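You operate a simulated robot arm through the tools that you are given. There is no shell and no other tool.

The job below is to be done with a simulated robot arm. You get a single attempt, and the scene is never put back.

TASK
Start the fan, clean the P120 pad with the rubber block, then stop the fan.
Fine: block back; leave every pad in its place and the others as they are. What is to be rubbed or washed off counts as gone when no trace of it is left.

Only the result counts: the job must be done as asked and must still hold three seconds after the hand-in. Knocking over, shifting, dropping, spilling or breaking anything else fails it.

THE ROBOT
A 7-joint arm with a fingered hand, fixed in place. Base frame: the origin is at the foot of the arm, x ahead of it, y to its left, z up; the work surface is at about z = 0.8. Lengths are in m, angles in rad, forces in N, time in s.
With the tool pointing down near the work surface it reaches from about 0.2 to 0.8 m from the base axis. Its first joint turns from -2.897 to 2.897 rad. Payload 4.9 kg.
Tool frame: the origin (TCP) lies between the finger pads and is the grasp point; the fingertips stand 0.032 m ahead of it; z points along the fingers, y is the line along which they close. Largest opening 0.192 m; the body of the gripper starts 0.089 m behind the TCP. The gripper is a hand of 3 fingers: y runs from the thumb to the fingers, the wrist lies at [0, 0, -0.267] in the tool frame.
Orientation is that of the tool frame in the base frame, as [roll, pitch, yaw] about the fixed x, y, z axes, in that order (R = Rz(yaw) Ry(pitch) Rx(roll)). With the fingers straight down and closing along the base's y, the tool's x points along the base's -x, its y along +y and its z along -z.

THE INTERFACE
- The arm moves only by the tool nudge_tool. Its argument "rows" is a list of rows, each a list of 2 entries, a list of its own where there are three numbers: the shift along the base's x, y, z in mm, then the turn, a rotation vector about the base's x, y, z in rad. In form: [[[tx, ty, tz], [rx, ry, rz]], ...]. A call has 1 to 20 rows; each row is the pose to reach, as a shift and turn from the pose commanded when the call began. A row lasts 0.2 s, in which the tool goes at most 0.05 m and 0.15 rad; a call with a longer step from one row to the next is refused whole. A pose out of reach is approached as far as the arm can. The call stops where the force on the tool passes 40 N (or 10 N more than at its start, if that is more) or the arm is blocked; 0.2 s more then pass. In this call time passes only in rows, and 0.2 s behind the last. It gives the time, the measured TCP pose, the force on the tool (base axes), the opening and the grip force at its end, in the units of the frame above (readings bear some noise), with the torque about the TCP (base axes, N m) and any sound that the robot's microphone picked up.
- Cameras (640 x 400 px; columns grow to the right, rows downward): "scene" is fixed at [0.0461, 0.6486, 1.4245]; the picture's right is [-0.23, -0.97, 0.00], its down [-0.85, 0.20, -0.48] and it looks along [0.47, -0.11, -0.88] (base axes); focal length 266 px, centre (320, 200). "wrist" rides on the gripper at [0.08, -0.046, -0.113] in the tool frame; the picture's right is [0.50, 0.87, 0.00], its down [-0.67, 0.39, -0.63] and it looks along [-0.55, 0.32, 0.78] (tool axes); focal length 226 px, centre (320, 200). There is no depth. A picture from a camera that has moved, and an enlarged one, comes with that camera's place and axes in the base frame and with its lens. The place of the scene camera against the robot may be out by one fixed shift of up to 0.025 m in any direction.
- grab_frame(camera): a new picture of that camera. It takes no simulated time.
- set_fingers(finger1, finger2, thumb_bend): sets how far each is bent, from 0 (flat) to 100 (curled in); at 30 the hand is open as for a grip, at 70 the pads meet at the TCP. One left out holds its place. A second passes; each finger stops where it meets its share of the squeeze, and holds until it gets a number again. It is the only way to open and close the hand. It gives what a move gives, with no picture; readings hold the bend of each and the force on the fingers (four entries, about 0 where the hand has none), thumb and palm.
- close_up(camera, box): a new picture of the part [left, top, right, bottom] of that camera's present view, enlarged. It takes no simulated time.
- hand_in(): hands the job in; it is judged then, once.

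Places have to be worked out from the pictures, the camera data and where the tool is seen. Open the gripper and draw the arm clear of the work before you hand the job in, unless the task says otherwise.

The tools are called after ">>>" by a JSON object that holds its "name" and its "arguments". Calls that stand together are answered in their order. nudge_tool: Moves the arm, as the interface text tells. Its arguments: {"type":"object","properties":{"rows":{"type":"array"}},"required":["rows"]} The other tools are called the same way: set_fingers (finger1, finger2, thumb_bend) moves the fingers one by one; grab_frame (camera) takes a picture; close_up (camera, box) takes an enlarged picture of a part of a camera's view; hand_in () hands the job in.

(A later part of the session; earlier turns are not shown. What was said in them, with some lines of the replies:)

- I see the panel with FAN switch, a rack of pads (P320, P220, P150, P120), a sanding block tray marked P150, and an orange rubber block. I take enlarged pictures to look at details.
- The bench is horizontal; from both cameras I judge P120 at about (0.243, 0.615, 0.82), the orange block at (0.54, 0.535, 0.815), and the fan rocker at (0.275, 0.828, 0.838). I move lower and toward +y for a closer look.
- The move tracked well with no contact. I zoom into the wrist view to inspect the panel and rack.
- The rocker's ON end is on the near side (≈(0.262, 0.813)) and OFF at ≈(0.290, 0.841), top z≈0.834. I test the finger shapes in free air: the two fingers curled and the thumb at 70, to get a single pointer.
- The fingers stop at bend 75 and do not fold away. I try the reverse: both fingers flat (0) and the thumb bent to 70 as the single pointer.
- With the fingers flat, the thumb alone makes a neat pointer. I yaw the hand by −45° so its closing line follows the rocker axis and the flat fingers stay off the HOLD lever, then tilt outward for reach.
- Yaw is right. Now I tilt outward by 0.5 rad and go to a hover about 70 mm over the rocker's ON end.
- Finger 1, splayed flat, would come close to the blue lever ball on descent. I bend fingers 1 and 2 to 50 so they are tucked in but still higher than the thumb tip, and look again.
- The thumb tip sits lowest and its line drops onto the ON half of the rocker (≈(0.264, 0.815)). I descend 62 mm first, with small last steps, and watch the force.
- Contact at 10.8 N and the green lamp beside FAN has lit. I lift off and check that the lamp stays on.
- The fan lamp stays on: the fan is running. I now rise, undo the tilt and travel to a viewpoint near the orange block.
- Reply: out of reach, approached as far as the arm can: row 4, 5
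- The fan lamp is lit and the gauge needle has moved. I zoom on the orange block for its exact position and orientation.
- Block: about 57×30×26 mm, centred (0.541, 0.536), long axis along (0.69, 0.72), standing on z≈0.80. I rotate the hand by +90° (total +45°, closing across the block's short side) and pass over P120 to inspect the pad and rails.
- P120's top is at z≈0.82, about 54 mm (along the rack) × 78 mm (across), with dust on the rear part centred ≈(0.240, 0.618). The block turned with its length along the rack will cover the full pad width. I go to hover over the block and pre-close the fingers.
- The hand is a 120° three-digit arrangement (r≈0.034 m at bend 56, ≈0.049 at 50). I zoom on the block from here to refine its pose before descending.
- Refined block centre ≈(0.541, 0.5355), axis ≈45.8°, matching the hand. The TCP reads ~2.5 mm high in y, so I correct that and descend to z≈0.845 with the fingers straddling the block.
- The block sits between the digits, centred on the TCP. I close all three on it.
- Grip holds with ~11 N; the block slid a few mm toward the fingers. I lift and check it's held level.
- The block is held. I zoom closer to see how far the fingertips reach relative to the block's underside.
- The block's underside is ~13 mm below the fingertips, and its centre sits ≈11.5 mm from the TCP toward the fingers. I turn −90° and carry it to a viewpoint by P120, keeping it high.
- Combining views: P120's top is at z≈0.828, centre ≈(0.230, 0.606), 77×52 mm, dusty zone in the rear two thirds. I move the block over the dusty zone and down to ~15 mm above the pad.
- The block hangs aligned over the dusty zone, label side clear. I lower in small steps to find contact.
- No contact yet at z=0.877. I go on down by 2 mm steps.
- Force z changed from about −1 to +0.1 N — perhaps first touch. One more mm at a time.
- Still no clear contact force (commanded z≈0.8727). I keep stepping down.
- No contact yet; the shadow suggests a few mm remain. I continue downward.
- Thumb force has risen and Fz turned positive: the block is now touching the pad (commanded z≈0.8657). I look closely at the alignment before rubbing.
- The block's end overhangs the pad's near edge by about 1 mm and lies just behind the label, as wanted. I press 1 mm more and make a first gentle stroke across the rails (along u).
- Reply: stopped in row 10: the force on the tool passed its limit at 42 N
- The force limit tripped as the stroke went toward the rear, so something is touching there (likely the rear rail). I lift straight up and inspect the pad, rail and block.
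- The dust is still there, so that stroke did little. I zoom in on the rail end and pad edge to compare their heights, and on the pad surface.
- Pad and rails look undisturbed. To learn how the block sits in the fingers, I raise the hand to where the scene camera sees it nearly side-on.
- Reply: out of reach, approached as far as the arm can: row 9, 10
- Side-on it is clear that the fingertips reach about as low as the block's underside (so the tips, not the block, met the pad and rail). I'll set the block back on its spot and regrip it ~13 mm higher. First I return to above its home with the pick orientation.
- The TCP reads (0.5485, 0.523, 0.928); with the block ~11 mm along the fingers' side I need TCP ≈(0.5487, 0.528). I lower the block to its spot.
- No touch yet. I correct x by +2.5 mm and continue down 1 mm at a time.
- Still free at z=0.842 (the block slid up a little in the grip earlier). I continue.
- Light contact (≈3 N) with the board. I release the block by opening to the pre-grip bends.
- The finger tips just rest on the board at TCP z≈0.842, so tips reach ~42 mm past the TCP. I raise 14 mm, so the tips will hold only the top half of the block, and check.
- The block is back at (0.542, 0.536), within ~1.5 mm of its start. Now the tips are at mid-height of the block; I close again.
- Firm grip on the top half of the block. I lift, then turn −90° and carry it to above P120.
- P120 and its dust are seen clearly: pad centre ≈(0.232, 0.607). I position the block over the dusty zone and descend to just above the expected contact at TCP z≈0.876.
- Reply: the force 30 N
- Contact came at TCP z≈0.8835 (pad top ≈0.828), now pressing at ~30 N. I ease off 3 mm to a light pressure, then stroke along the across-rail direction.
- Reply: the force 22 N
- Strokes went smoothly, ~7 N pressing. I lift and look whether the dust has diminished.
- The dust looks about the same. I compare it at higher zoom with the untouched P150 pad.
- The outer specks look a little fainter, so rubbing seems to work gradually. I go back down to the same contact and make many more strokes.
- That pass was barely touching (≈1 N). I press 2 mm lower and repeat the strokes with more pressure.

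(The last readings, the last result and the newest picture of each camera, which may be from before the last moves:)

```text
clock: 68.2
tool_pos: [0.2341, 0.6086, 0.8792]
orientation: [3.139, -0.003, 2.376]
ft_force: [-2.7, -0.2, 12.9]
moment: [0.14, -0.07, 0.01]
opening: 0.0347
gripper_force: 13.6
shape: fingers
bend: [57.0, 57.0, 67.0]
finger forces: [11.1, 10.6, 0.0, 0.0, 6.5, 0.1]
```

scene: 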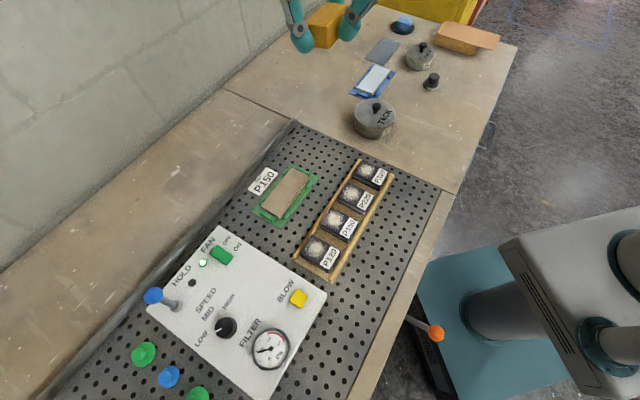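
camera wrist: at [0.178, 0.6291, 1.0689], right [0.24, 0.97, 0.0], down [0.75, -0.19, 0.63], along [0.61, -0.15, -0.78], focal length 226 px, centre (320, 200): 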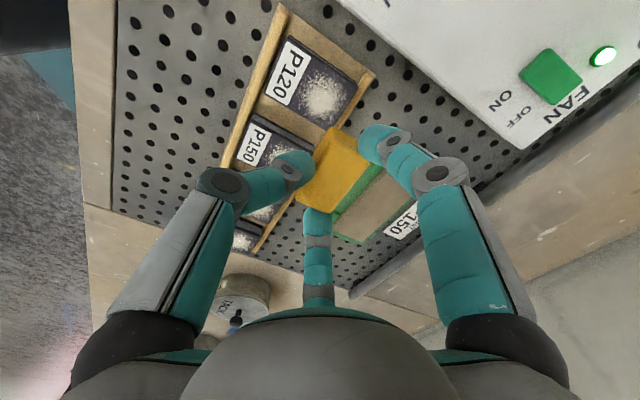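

Now pressing at 9–13 N during the strokes. I lift and inspect from the same viewpoint.

>>> {"name": "nudge_tool", "arguments": {"rows": [[[0, 0, 10], [0, 0, 0]], [[5, 0, 35], [0, 0, 0]], [[20, -1, 60], [0, 0, 0]], [[35, -1, 77], [0, 0, 0]], [[35, -1, 77], [0, 0, 0]]]}}

>>> {"name": "close_up", "arguments": {"camera": "wrist", "box": [230, 20, 400, 160]}}

>>> {"name": "close_up", "arguments": {"camera": "wrist", "box": [290, 45, 350, 100]}}

```text
clock: 69.4
tool_pos: [0.2668, 0.6066, 0.9567]
orientation: [3.14, 0.0, 2.375]
ft_force: [0.2, 0.0, -0.5]
moment: [-0.01, 0.03, 0.0]
opening: 0.0348
gripper_force: 11.8
shape: fingers
bend: [57.0, 57.0, 68.0]
finger forces: [9.2, 9.5, 0.0, 0.1, 4.4, 0.0]
```

```text
2.86 times, centred on (315, 90) of wrist
camera zoom: at [0.1786, 0.6292, 1.0694], right [0.24, 0.97, 0.0], down [0.75, -0.19, 0.63], along [0.61, -0.15, -0.78], focal length 646 px, centre (334, 514)
```

zoom: 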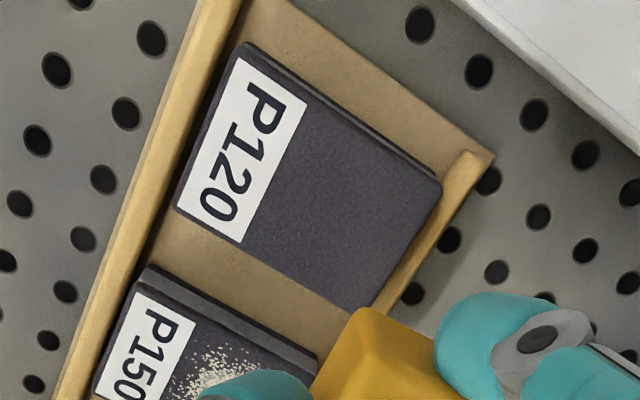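

```text
7.27 times, centred on (320, 72) of wrist
camera zoom: at [0.1786, 0.6292, 1.0694], right [0.24, 0.97, 0.0], down [0.75, -0.19, 0.63], along [0.61, -0.15, -0.78], focal length 1644 px, centre (320, 1127)
```

zoom: 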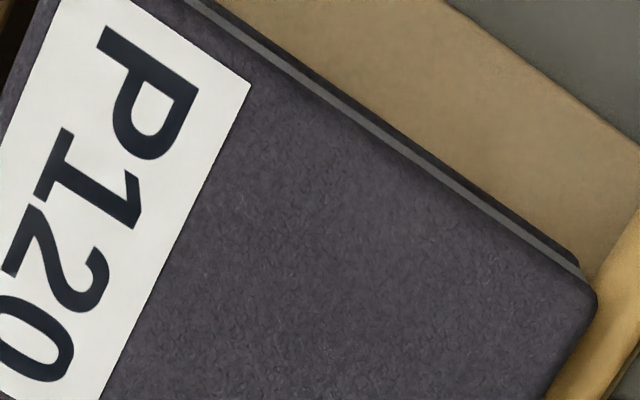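

The dust on P120 is gone. I zoom on the remaining lower part of the pad to be sure there is no trace, and check neighbours.

>>> {"name": "close_up", "arguments": {"camera": "wrist", "box": [290, 70, 350, 125]}}

>>> {"name": "close_up", "arguments": {"camera": "scene", "box": [285, 150, 405, 290]}}

```text
7.27 times, centred on (320, 98) of wrist
camera zoom: at [0.1786, 0.6292, 1.0694], right [0.24, 0.97, 0.0], down [0.75, -0.19, 0.63], along [0.61, -0.15, -0.78], focal length 1644 px, centre (320, 946)
```

zoom: 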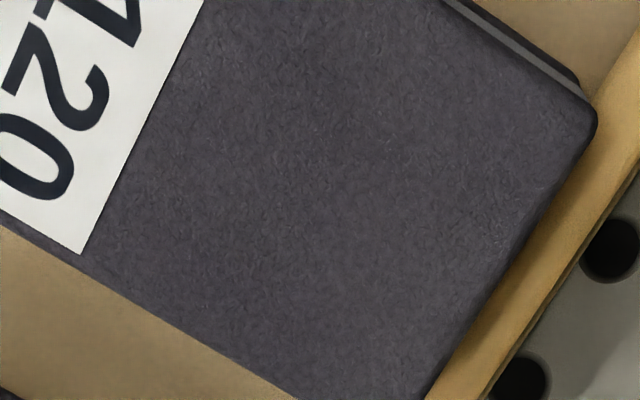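

```text
2.86 times, centred on (345, 220) of scene
camera zoom: at [0.0461, 0.6486, 1.4245], right [-0.23, -0.97, 0.0], down [-0.85, 0.2, -0.48], along [0.47, -0.11, -0.88], focal length 759 px, centre (249, 143)
```

zoom: 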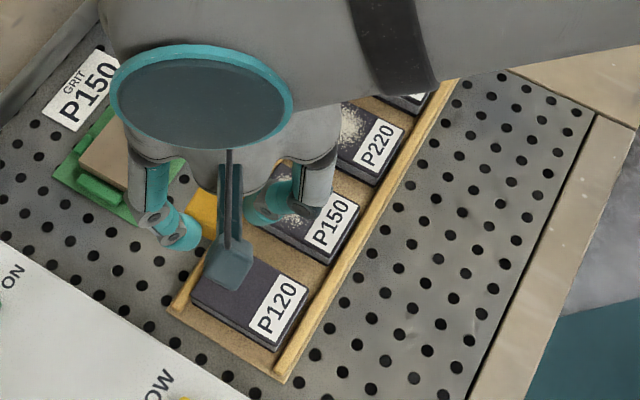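

P120 is spotless and back against its position; the neighbours are untouched. Now the block goes home: I turn back +90° and move to above its spot.

>>> {"name": "nudge_tool", "arguments": {"rows": [[[22, -9, 5], [0, 0, 0.131]], [[47, -19, 5], [0, 0, 0.262]], [[72, -25, 5], [0, 0, 0.393]], [[97, -31, 5], [0, 0, 0.524]], [[122, -37, 5], [0, 0, 0.655]], [[147, -44, 5], [0, 0, 0.785]], [[172, -51, 5], [0, 0, 0.916]], [[197, -57, 5], [0, 0, 1.047]], [[222, -64, 5], [0, 0, 1.178]], [[247, -70, 5], [0, 0, 1.309]], [[270, -76, 5], [0, 0, 1.44]], [[282, -79, 0], [0, 0, 1.571]], [[282, -79, -10], [0, 0, 1.571]], [[282, -79, -10], [0, 0, 1.571]]]}}

>>> {"name": "grab_frame", "arguments": {"camera": "wrist"}}

>>> {"name": "close_up", "arguments": {"camera": "wrist", "box": [270, 110, 430, 240]}}

```text
clock: 72.4
tool_pos: [0.549, 0.5291, 0.9454]
orientation: [3.14, 0.0, -2.335]
ft_force: [0.0, -0.3, -0.6]
moment: [-0.03, 0.02, -0.02]
opening: 0.0348
gripper_force: 11.4
shape: fingers
bend: [57.0, 57.0, 68.0]
finger forces: [9.3, 9.6, 0.0, 0.0, 4.4, 0.1]
```

```text
taken
camera wrist: at [0.5274, 0.4399, 1.0594], right [-0.97, 0.24, 0.0], down [0.19, 0.75, 0.63], along [0.15, 0.61, -0.78], focal length 226 px, centre (320, 200)
```

wrist: 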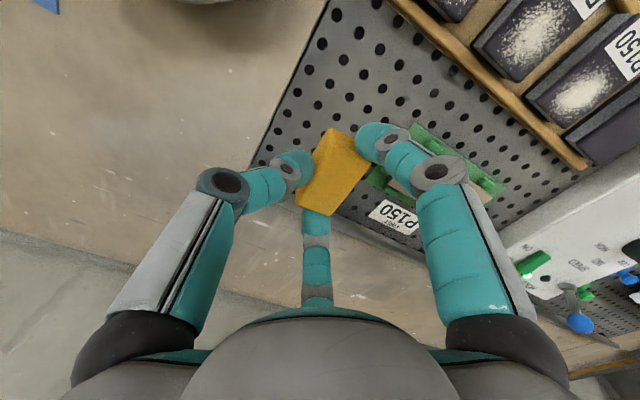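

```text
3.08 times, centred on (350, 175) of wrist
camera zoom: at [0.5274, 0.4399, 1.0594], right [-0.97, 0.24, 0.0], down [0.19, 0.75, 0.63], along [0.15, 0.61, -0.78], focal length 696 px, centre (228, 277)
```

zoom: 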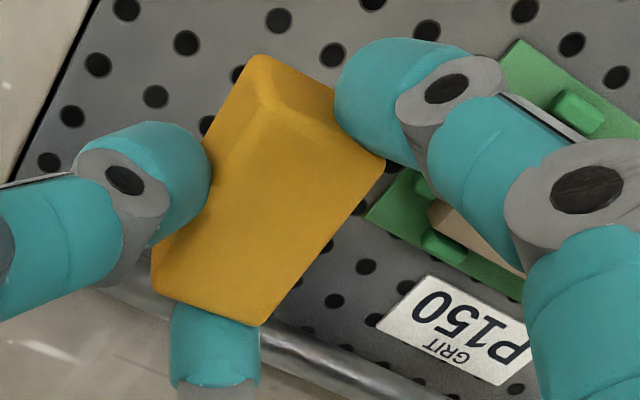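

In hand, the block centre is ≈(−6.4, +8.4) mm from the TCP and turned ~2.5° from its original angle. I correct x/y/yaw and lower to just above the board.

>>> {"name": "nudge_tool", "arguments": {"rows": [[[-2.1, -2.2, -25], [0, 0, -0.04]], [[-2.1, -2.2, -50], [0, 0, -0.04]], [[-2.1, -2.2, -70], [0, 0, -0.04]], [[-2.1, -2.2, -82], [0, 0, -0.04]], [[-2.1, -2.2, -88], [0, 0, -0.04]], [[-2.1, -2.2, -88], [0, 0, -0.04]]]}}

>>> {"name": "close_up", "arguments": {"camera": "scene", "box": [280, 100, 370, 170]}}

```text
clock: 73.8
tool_pos: [0.5463, 0.5249, 0.858]
orientation: [3.14, 0.0, -2.376]
ft_force: [0.8, 0.0, -1.4]
moment: [-0.02, 0.01, -0.01]
opening: 0.0346
gripper_force: 11.2
shape: fingers
bend: [57.0, 57.0, 68.0]
finger forces: [9.1, 9.4, 0.1, 0.1, 4.3, 0.0]
```

```text
5.71 times, centred on (325, 135) of scene
camera zoom: at [0.0461, 0.6486, 1.4245], right [-0.23, -0.97, 0.0], down [-0.85, 0.2, -0.48], along [0.47, -0.11, -0.88], focal length 1519 px, centre (291, 571)
```

zoom: 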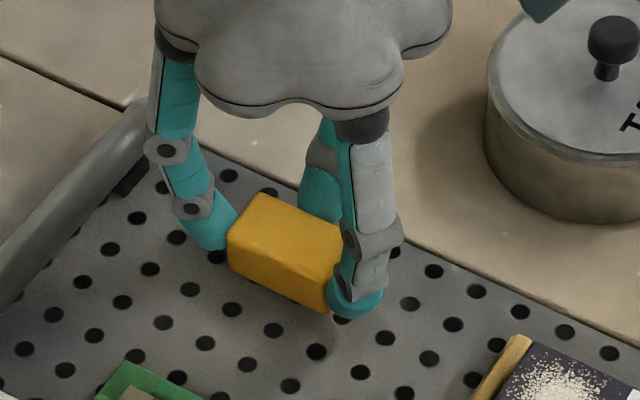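

Slight correction of +1/+2 mm, then down gently in 1–2 mm steps to contact.

>>> {"name": "nudge_tool", "arguments": {"rows": [[[1, 2, 0], [0, 0, 0]], [[1, 2, -2], [0, 0, 0]], [[1, 2, -3], [0, 0, 0]]]}}

>>> {"name": "nudge_tool", "arguments": {"rows": [[[0, 0, -1], [0, 0, 0]]]}}

>>> {"name": "nudge_tool", "arguments": {"rows": [[[0, 0, -1], [0, 0, 0]]]}}

```text
clock: 74.6
tool_pos: [0.5484, 0.5289, 0.8556]
orientation: [3.14, 0.0, -2.377]
ft_force: [-0.3, 0.4, -1.1]
moment: [0.0, 0.02, 0.01]
opening: 0.0348
gripper_force: 11.4
shape: fingers
bend: [57.0, 57.0, 68.0]
finger forces: [9.2, 9.6, 0.1, 0.0, 4.4, 0.0]
```

```text
clock: 75.0
tool_pos: [0.5472, 0.5274, 0.8543]
orientation: [-3.141, -0.001, -2.378]
ft_force: [-0.6, 0.5, -0.6]
moment: [0.02, -0.01, 0.03]
opening: 0.0346
gripper_force: 11.1
shape: fingers
bend: [57.0, 57.0, 68.0]
finger forces: [9.2, 9.5, 0.0, 0.1, 4.2, 0.0]
```

```text
clock: 75.4
tool_pos: [0.5481, 0.5278, 0.8527]
orientation: [-3.14, -0.003, -2.376]
ft_force: [0.0, -1.5, -0.6]
moment: [-0.01, 0.01, -0.01]
opening: 0.0348
gripper_force: 11.7
shape: fingers
bend: [57.0, 57.0, 68.0]
finger forces: [9.2, 9.4, 0.1, 0.0, 4.3, 0.0]
```

>>> {"name": "nudge_tool", "arguments": {"rows": [[[0, 0, -1], [0, 0, 0]]]}}

>>> {"name": "nudge_tool", "arguments": {"rows": [[[0, 0, -1], [0, 0, 0]]]}}

```text
clock: 75.8
tool_pos: [0.5475, 0.5283, 0.8527]
orientation: [3.14, -0.002, -2.377]
ft_force: [0.0, -0.7, -1.2]
moment: [-0.01, 0.02, 0.02]
opening: 0.0348
gripper_force: 11.8
shape: fingers
bend: [57.0, 57.0, 68.0]
finger forces: [9.2, 9.5, 0.0, 0.1, 4.3, 0.1]
```

```text
clock: 76.2
tool_pos: [0.5483, 0.5274, 0.8532]
orientation: [-3.14, -0.001, -2.377]
ft_force: [0.1, -0.6, 0.4]
moment: [0.01, 0.02, -0.01]
opening: 0.0349
gripper_force: 11.1
shape: fingers
bend: [57.0, 57.0, 68.0]
finger forces: [9.4, 9.4, 0.0, 0.1, 4.6, 0.0]
```

Possible first touch (Fz rising, z no longer falling). One more mm to confirm.

>>> {"name": "nudge_tool", "arguments": {"rows": [[[0, 0, -1], [0, 0, 0]]]}}

```text
clock: 76.6
tool_pos: [0.548, 0.5288, 0.8529]
orientation: [-3.14, 0.001, -2.377]
ft_force: [0.3, -2.8, 4.4]
moment: [-0.01, 0.08, 0.05]
opening: 0.0349
gripper_force: 12.4
shape: fingers
bend: [57.0, 57.0, 68.0]
finger forces: [9.9, 9.1, 0.1, 0.0, 5.5, 0.1]
```

The block stands on the board (4.4 N). I release it.

>>> {"name": "set_fingers", "arguments": {"finger1": 46, "finger2": 46, "thumb_bend": 60}}

>>> {"name": "close_up", "arguments": {"camera": "wrist", "box": [250, 100, 430, 230]}}

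>>> {"name": "close_up", "arguments": {"camera": "scene", "box": [280, 100, 370, 170]}}

```text
clock: 77.6
tool_pos: [0.5467, 0.5273, 0.8502]
orientation: [-3.141, -0.002, -2.377]
ft_force: [0.0, -0.2, -0.7]
moment: [-0.03, 0.01, 0.01]
opening: 0.0726
gripper_force: 0.1
shape: fingers
bend: [46.0, 46.0, 60.0]
finger forces: [0.0, 0.0, 0.0, 0.0, 0.0, 0.0]
```

```text
3.08 times, centred on (340, 165) of wrist
camera zoom: at [0.5223, 0.4403, 0.9634], right [-0.96, 0.28, 0.0], down [0.22, 0.75, 0.63], along [0.18, 0.61, -0.78], focal length 696 px, centre (258, 308)
```

zoom: 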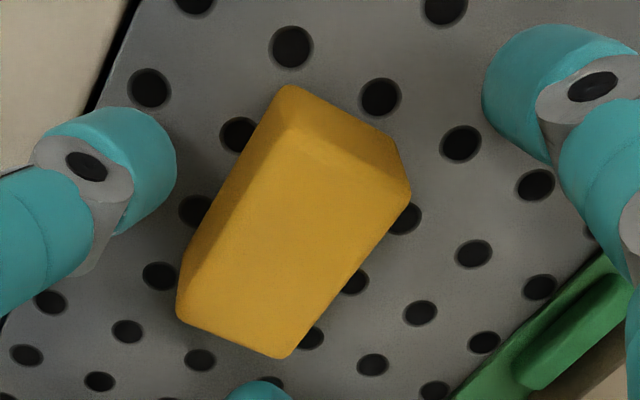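

```text
5.71 times, centred on (325, 135) of scene
camera zoom: at [0.0461, 0.6486, 1.4245], right [-0.23, -0.97, 0.0], down [-0.85, 0.2, -0.48], along [0.47, -0.11, -0.88], focal length 1519 px, centre (291, 571)
```

zoom: 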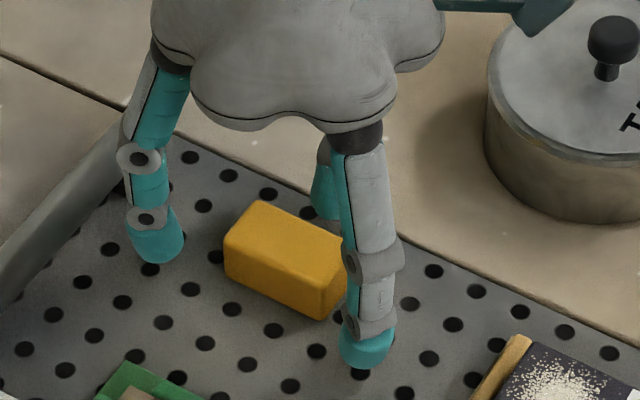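

Released; the block stands flat. I rise straight up and compare its place with the first picture.

>>> {"name": "nudge_tool", "arguments": {"rows": [[[0, 0, 15], [0, 0, 0]], [[0, 0, 40], [0, 0, 0]], [[0, 0, 80], [0, 0, 0]], [[-30, 0, 110], [0, 0, 0]], [[-75, 0, 140], [0, 0, 0]], [[-120, 0, 150], [0, 0, 0]], [[-120, 0, 150], [0, 0, 0]]]}}

>>> {"name": "close_up", "arguments": {"camera": "scene", "box": [230, 120, 410, 300]}}

>>> {"name": "grab_frame", "arguments": {"camera": "scene"}}

```text
refused: row 5 steps farther than a row can; nothing moved
```

```text
2.22 times, centred on (320, 210) of scene
camera zoom: at [0.0461, 0.6486, 1.4245], right [-0.23, -0.97, 0.0], down [-0.85, 0.2, -0.48], along [0.47, -0.11, -0.88], focal length 591 px, centre (320, 178)
```

zoom: 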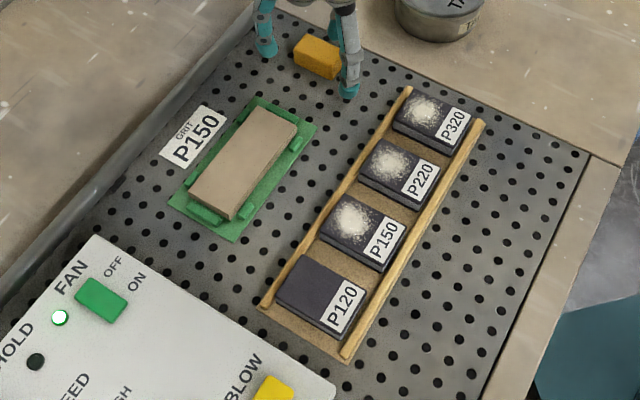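

```text
taken
```

scene: 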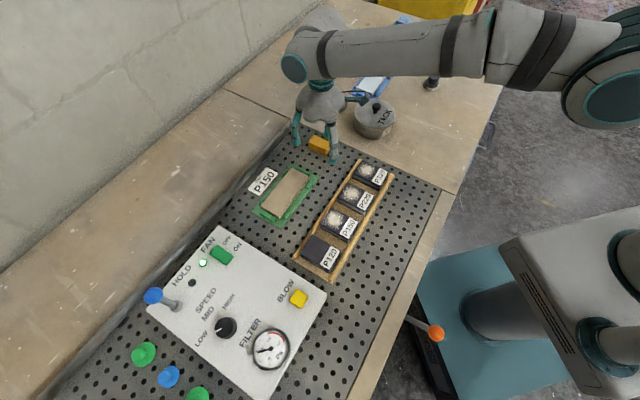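

Block sits as in the first picture. The move was refused for one over-long step; I redo it with shorter steps, rising and turning toward the switch.

>>> {"name": "nudge_tool", "arguments": {"rows": [[[0, 0, 15], [0, 0, 0]], [[0, 0, 45], [0, 0, 0]], [[0, 0, 85], [0, 0, 0]], [[0, 0, 125], [0, 0, 0]], [[-20, 10, 150], [0, 0, -0.14]], [[-45, 20, 165], [0, 0, -0.28]], [[-75, 32, 175], [0, 0, -0.42]], [[-105, 45, 185], [0, 0, -0.56]], [[-135, 60, 195], [0, 0, -0.7]], [[-165, 75, 200], [0, 0, -0.84]], [[-195, 90, 200], [0, 0, -0.98]], [[-225, 107, 200], [0, 0, -1.12]], [[-255, 125, 200], [0, 0, -1.26]], [[-285, 145, 200], [0, 0, -1.4]], [[-310, 165, 200], [0, 0, -1.5]], [[-335, 185, 200], [0, 0, -1.552]], [[-340, 192, 200], [0, 0, -1.552]]]}}

>>> {"name": "set_fingers", "arguments": {"finger1": 50, "finger2": 50, "thumb_bend": 70}}

>>> {"name": "grab_frame", "arguments": {"camera": "wrist"}}

>>> {"name": "close_up", "arguments": {"camera": "scene", "box": [230, 120, 410, 300]}}

```text
clock: 81.2
tool_pos: [0.2088, 0.7193, 1.0512]
orientation: [3.141, 0.0, 2.352]
ft_force: [0.8, 0.1, 1.2]
moment: [0.0, 0.01, 0.0]
opening: 0.0731
gripper_force: 0.1
shape: fingers
bend: [46.0, 46.0, 60.0]
finger forces: [0.1, 0.0, 0.0, 0.0, 0.0, 0.0]
```

```text
clock: 82.2
tool_pos: [0.2085, 0.7201, 1.0504]
orientation: [-3.141, -0.001, 2.355]
ft_force: [-0.6, 0.8, -0.6]
moment: [-0.03, 0.01, -0.02]
opening: 0.0493
gripper_force: 0.1
shape: fingers
bend: [50.0, 50.0, 70.0]
finger forces: [0.0, 0.1, 0.0, 0.0, 0.1, 0.0]
```

```text
taken
camera wrist: at [0.1201, 0.7446, 1.1635], right [0.26, 0.97, 0.0], down [0.75, -0.2, 0.63], along [0.61, -0.16, -0.78], focal length 226 px, centre (320, 200)
```

wrist: 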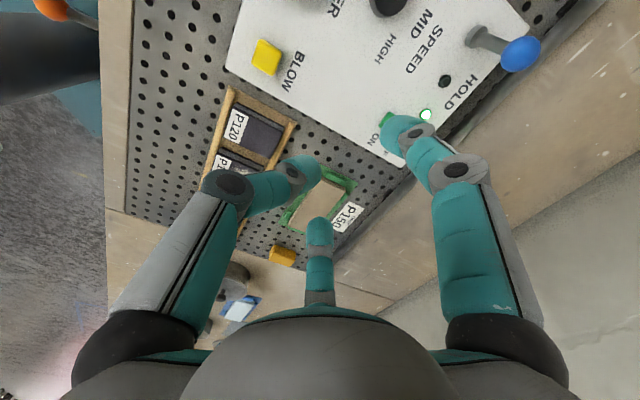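

```text
2.22 times, centred on (320, 210) of scene
camera zoom: at [0.0461, 0.6486, 1.4245], right [-0.23, -0.97, 0.0], down [-0.85, 0.2, -0.48], along [0.47, -0.11, -0.88], focal length 591 px, centre (320, 178)
```

zoom: 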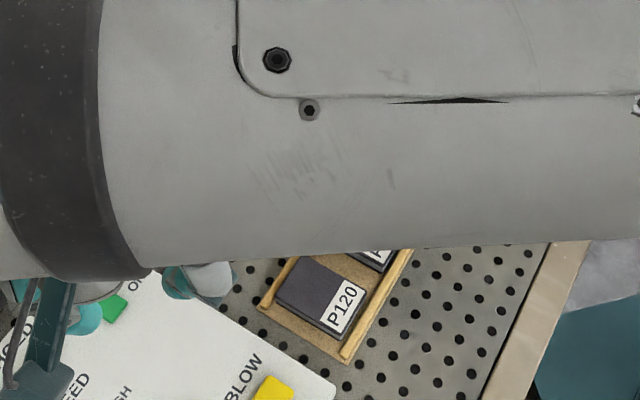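

Now I tilt outward as before and hover over the OFF half of the rocker (TCP ≈(0.268, 0.8195, 0.945)).

>>> {"name": "nudge_tool", "arguments": {"rows": [[[12, 20, 0], [0.088, -0.088, 0]], [[24, 40, 0], [0.177, -0.177, 0]], [[36, 60, -10], [0.265, -0.265, 0]], [[48, 80, -35], [0.354, -0.354, 0]], [[59.4, 99.7, -70], [0.354, -0.354, 0]], [[59.4, 99.7, -106], [0.354, -0.354, 0]], [[59.4, 99.7, -106], [0.354, -0.354, 0]]]}}

>>> {"name": "grab_frame", "arguments": {"camera": "wrist"}}

>>> {"name": "close_up", "arguments": {"camera": "wrist", "box": [220, 60, 400, 200]}}

>>> {"name": "grab_frame", "arguments": {"camera": "scene"}}

```text
clock: 83.8
tool_pos: [0.267, 0.8206, 0.9455]
orientation: [2.64, 0.0, 2.357]
ft_force: [0.0, -0.2, -0.3]
moment: [-0.02, 0.02, 0.02]
opening: 0.049
gripper_force: 0.1
shape: fingers
bend: [50.0, 50.0, 70.0]
finger forces: [0.1, 0.0, 0.1, 0.0, 0.1, 0.0]
```

```text
taken
camera wrist: at [0.1443, 0.8112, 1.0224], right [0.18, 0.89, 0.42], down [0.5, -0.45, 0.74], along [0.85, 0.07, -0.53], focal length 226 px, centre (320, 200)
```

wrist: 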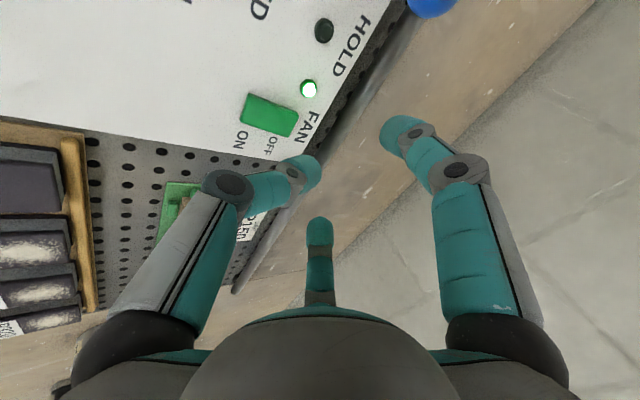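

```text
2.86 times, centred on (310, 130) of wrist
camera zoom: at [0.1443, 0.8112, 1.0224], right [0.18, 0.89, 0.42], down [0.5, -0.45, 0.74], along [0.85, 0.07, -0.53], focal length 646 px, centre (349, 400)
```

zoom: 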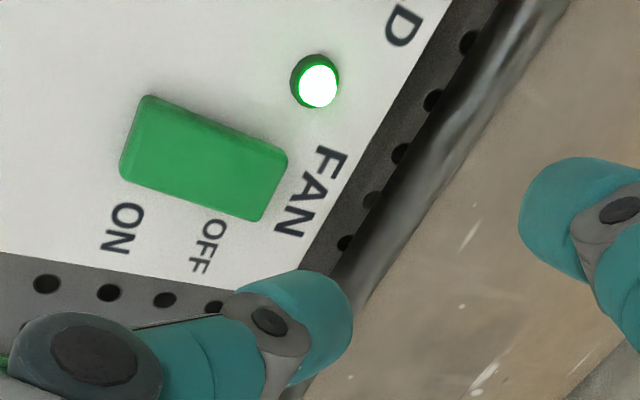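

```text
taken
```

scene: 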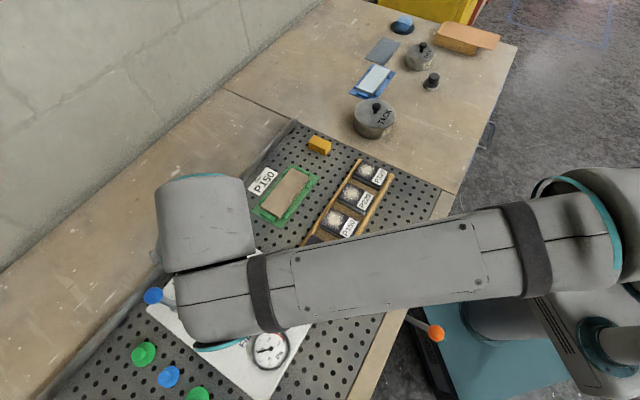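

The thumb tip should land ≈(0.278, 0.829), on the OFF half. I descend gradually.

>>> {"name": "nudge_tool", "arguments": {"rows": [[[0, 0, -20], [0, 0, 0]], [[0, 0, -40], [0, 0, 0]], [[0, 0, -52], [0, 0, 0]], [[0, 0, -58], [0, 0, 0]], [[0, 0, -62], [0, 0, 0]], [[0, 0, -65], [0, 0, 0]]]}}

>>> {"name": "close_up", "arguments": {"camera": "wrist", "box": [220, 60, 420, 220]}}

```text
clock: 85.2
tool_pos: [0.2675, 0.8206, 0.8791]
orientation: [2.641, -0.001, 2.357]
ft_force: [-0.3, 0.8, 1.3]
moment: [0.0, 0.01, 0.01]
opening: 0.0479
gripper_force: 0.7
shape: fingers
bend: [50.0, 50.0, 71.0]
finger forces: [0.0, 0.0, 0.0, 0.0, 1.3, 0.1]
```

```text
2.50 times, centred on (320, 140) of wrist
camera zoom: at [0.1433, 0.8101, 0.9562], right [0.18, 0.89, 0.42], down [0.5, -0.45, 0.74], along [0.85, 0.07, -0.53], focal length 565 px, centre (320, 350)
```

zoom: 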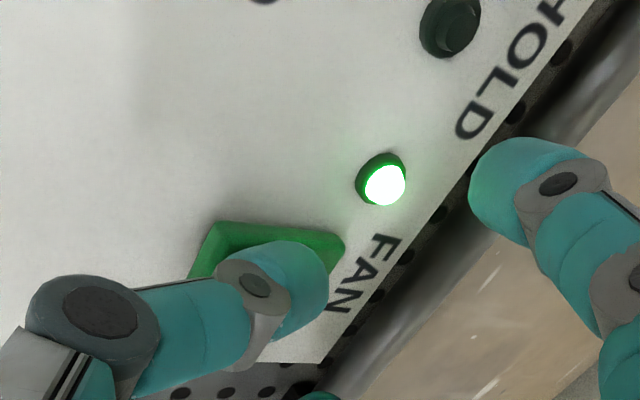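

The thumb touches the OFF half with 1.3 N, lamp still lit. I press further in small steps.

>>> {"name": "nudge_tool", "arguments": {"rows": [[[0, 0, -2], [0, 0, 0]], [[0, 0, -4], [0, 0, 0]], [[0, 0, -6], [0, 0, 0]]]}}

>>> {"name": "close_up", "arguments": {"camera": "wrist", "box": [220, 60, 420, 220]}}

```text
clock: 86.0
tool_pos: [0.2673, 0.8202, 0.8739]
orientation: [2.638, -0.004, 2.357]
ft_force: [-1.0, -0.7, 6.8]
moment: [0.01, 0.0, -0.01]
opening: 0.0462
gripper_force: 4.1
shape: fingers
bend: [50.0, 50.0, 72.0]
finger forces: [0.0, 0.0, 0.1, 0.1, 6.6, 0.0]
```

```text
2.50 times, centred on (320, 140) of wrist
camera zoom: at [0.1444, 0.8101, 0.9516], right [0.18, 0.89, 0.42], down [0.5, -0.45, 0.74], along [0.85, 0.07, -0.53], focal length 565 px, centre (320, 350)
```

zoom: 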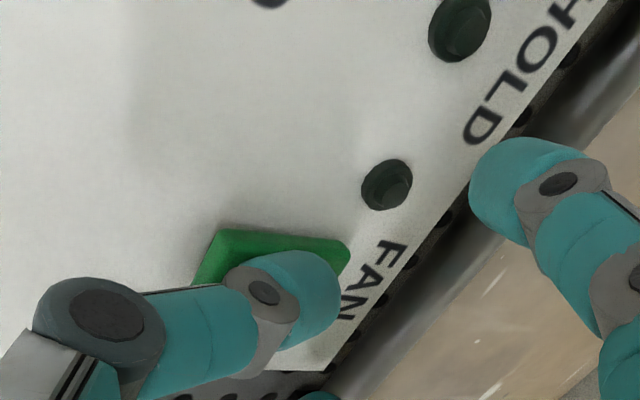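

The lamp has gone out: the fan is off. I lift straight up and withdraw, undoing the tilt.

>>> {"name": "nudge_tool", "arguments": {"rows": [[[0, 0, 10], [0, 0, 0]], [[0, 0, 35], [0, 0, 0]], [[0, 0, 70], [0, 0, 0]], [[-10, -25, 100], [-0.088, 0.088, 0]], [[-20, -50, 125], [-0.177, 0.177, 0]], [[-30, -80, 150], [-0.265, 0.265, 0]], [[-40, -110, 170], [-0.354, 0.354, 0]], [[-50, -145, 180], [-0.354, 0.354, 0]], [[-60, -185, 190], [-0.354, 0.354, 0]], [[-70, -225, 200], [-0.354, 0.354, 0]], [[-80, -265, 200], [-0.354, 0.354, 0]], [[-90, -300, 200], [-0.354, 0.354, 0]], [[-90, -300, 200], [-0.354, 0.354, 0]]]}}

>>> {"name": "set_fingers", "arguments": {"finger1": 30, "finger2": 30, "thumb_bend": 30}}

>>> {"name": "grab_frame", "arguments": {"camera": "scene"}}

>>> {"name": "grab_frame", "arguments": {"camera": "wrist"}}

```text
clock: 88.8
tool_pos: [0.1763, 0.5207, 1.0737]
orientation: [-3.142, -0.001, 2.355]
ft_force: [0.7, 0.5, 0.9]
moment: [-0.02, 0.04, 0.0]
opening: 0.0488
gripper_force: 0.0
shape: fingers
bend: [50.0, 50.0, 70.0]
finger forces: [0.0, 0.0, 0.0, 0.0, 0.1, 0.1]
```

```text
clock: 89.8
tool_pos: [0.1764, 0.5212, 1.0744]
orientation: [-3.141, 0.0, 2.356]
ft_force: [-0.3, 0.6, -0.5]
moment: [0.04, -0.01, -0.01]
opening: 0.1676
gripper_force: 0.1
shape: fingers
bend: [30.0, 30.0, 30.0]
finger forces: [0.0, 0.0, 0.0, 0.0, 0.1, 0.0]
```

```text
taken
```

scene: 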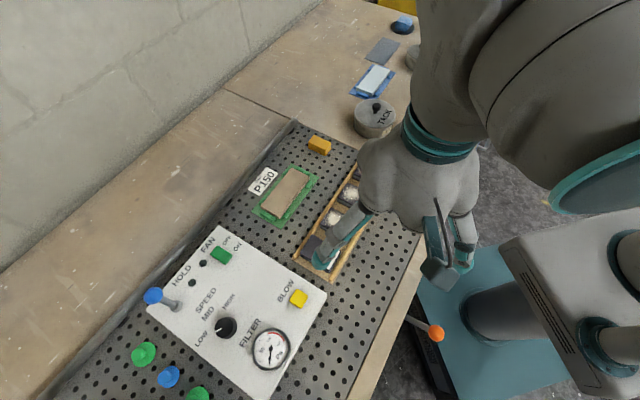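

```text
taken
camera wrist: at [0.0877, 0.5456, 1.1874], right [0.26, 0.97, 0.0], down [0.75, -0.2, 0.63], along [0.61, -0.16, -0.78], focal length 226 px, centre (320, 200)
```

wrist: 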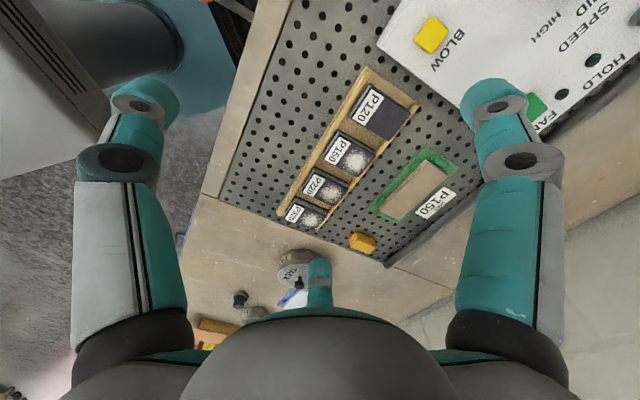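

The fan lamp is dark and the gauge has dropped back. I check P120, the neighbours, the block and the switch once more.

>>> {"name": "close_up", "arguments": {"camera": "wrist", "box": [280, 60, 430, 240]}}

>>> {"name": "close_up", "arguments": {"camera": "wrist", "box": [350, 75, 420, 140]}}

>>> {"name": "close_up", "arguments": {"camera": "scene", "box": [130, 120, 350, 320]}}

```text
2.22 times, centred on (355, 150) of wrist
camera zoom: at [0.0877, 0.5456, 1.1874], right [0.26, 0.97, 0.0], down [0.75, -0.2, 0.63], along [0.61, -0.16, -0.78], focal length 502 px, centre (242, 311)
```

zoom: 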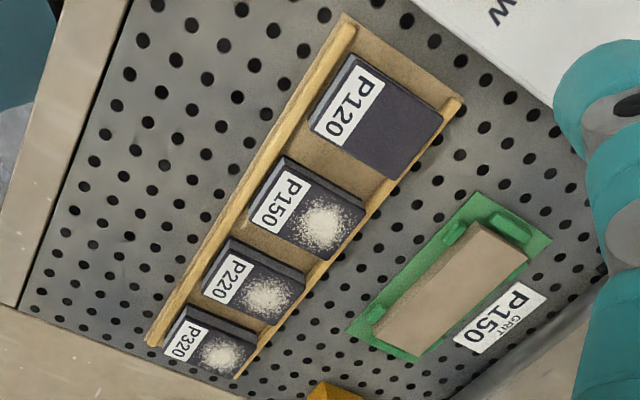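

```text
6.15 times, centred on (385, 108) of wrist
camera zoom: at [0.0877, 0.5456, 1.1874], right [0.26, 0.97, 0.0], down [0.75, -0.2, 0.63], along [0.61, -0.16, -0.78], focal length 1391 px, centre (-80, 769)
```

zoom: 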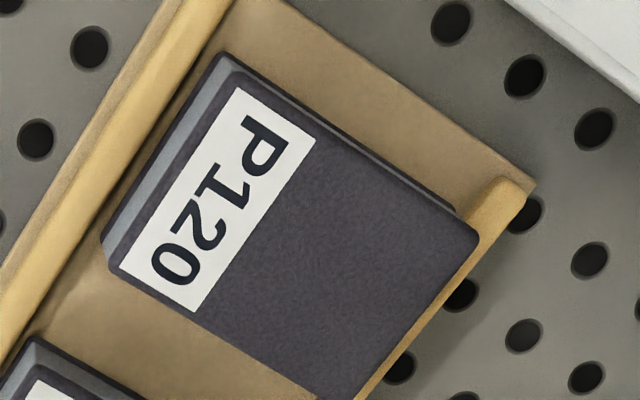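

```text
2.00 times, centred on (240, 220) of scene
camera zoom: at [0.0461, 0.6486, 1.4245], right [-0.23, -0.97, 0.0], down [-0.85, 0.2, -0.48], along [0.47, -0.11, -0.88], focal length 532 px, centre (480, 160)
```

zoom: 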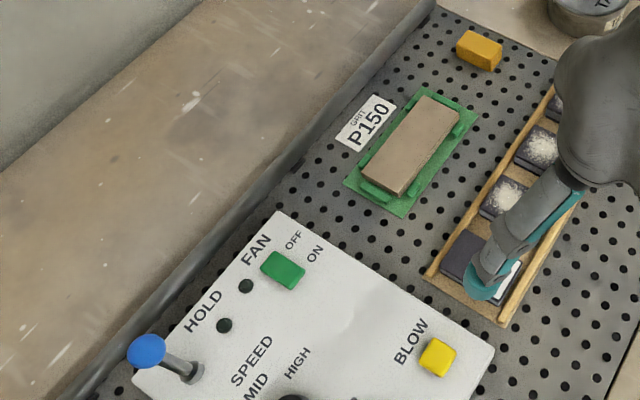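

All is as asked: P120 clean, other pads still dusty and in place, block at home, fan off. I raise the arm further clear before handing in.

>>> {"name": "nudge_tool", "arguments": {"rows": [[[0, 0, 40], [0, 0, 0]], [[0, 0, 80], [0, 0, 0]], [[0, 0, 120], [0, 0, 0]], [[0, 0, 120], [0, 0, 0]]]}}

>>> {"name": "grab_frame", "arguments": {"camera": "scene"}}

```text
clock: 90.8
tool_pos: [0.178, 0.5198, 1.1952]
orientation: [3.141, 0.0, 2.356]
ft_force: [-0.3, -0.3, -0.3]
moment: [0.01, 0.01, -0.01]
opening: 0.1678
gripper_force: 0.1
shape: fingers
bend: [30.0, 30.0, 30.0]
finger forces: [0.0, 0.0, 0.0, 0.0, 0.0, 0.0]
```

```text
taken
```

scene: 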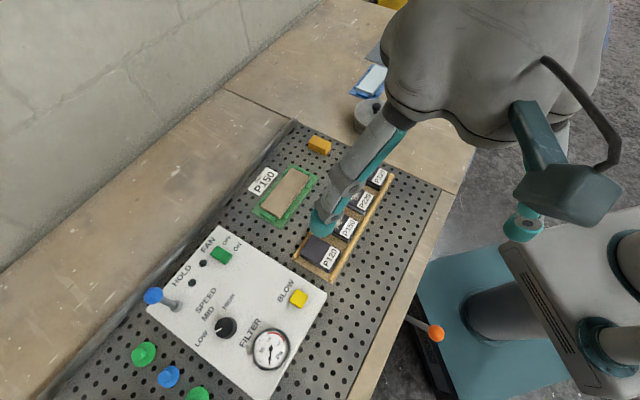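

The arm is clear, the hand is open, the fan is off, the block is at its spot and P120 is clean. I hand the job in.

>>> {"name": "hand_in", "arguments": {}}

```text
The job is handed in.
```

I started the fan, rubbed the P120 pad clean with the rubber block, put the block back and stopped the fan. I then handed the job in.

- **Fan:** its green lamp lit when I pressed ON and went out when I pressed OFF. The gauge dropped back after the stop.
- **P120 pad:** no dust shows in the enlarged pictures. It shifted by about 1 mm while I was rubbing, but sits within about half a millimetre of where it started.
- **Other pads:** P150, P220 and P320 still carry their dust and stayed in place.
- **Rubber block:** it is on its original spot, to within a couple of millimetres as far as the pictures show.

My first grip on the block was too low. The fingertips met something at the back of the rack, most likely the rear rail, and one stroke tripped the force limit at 42 N. I set the block down, gripped it higher and carried on. The pictures show no damage to the rack or the pads from that.
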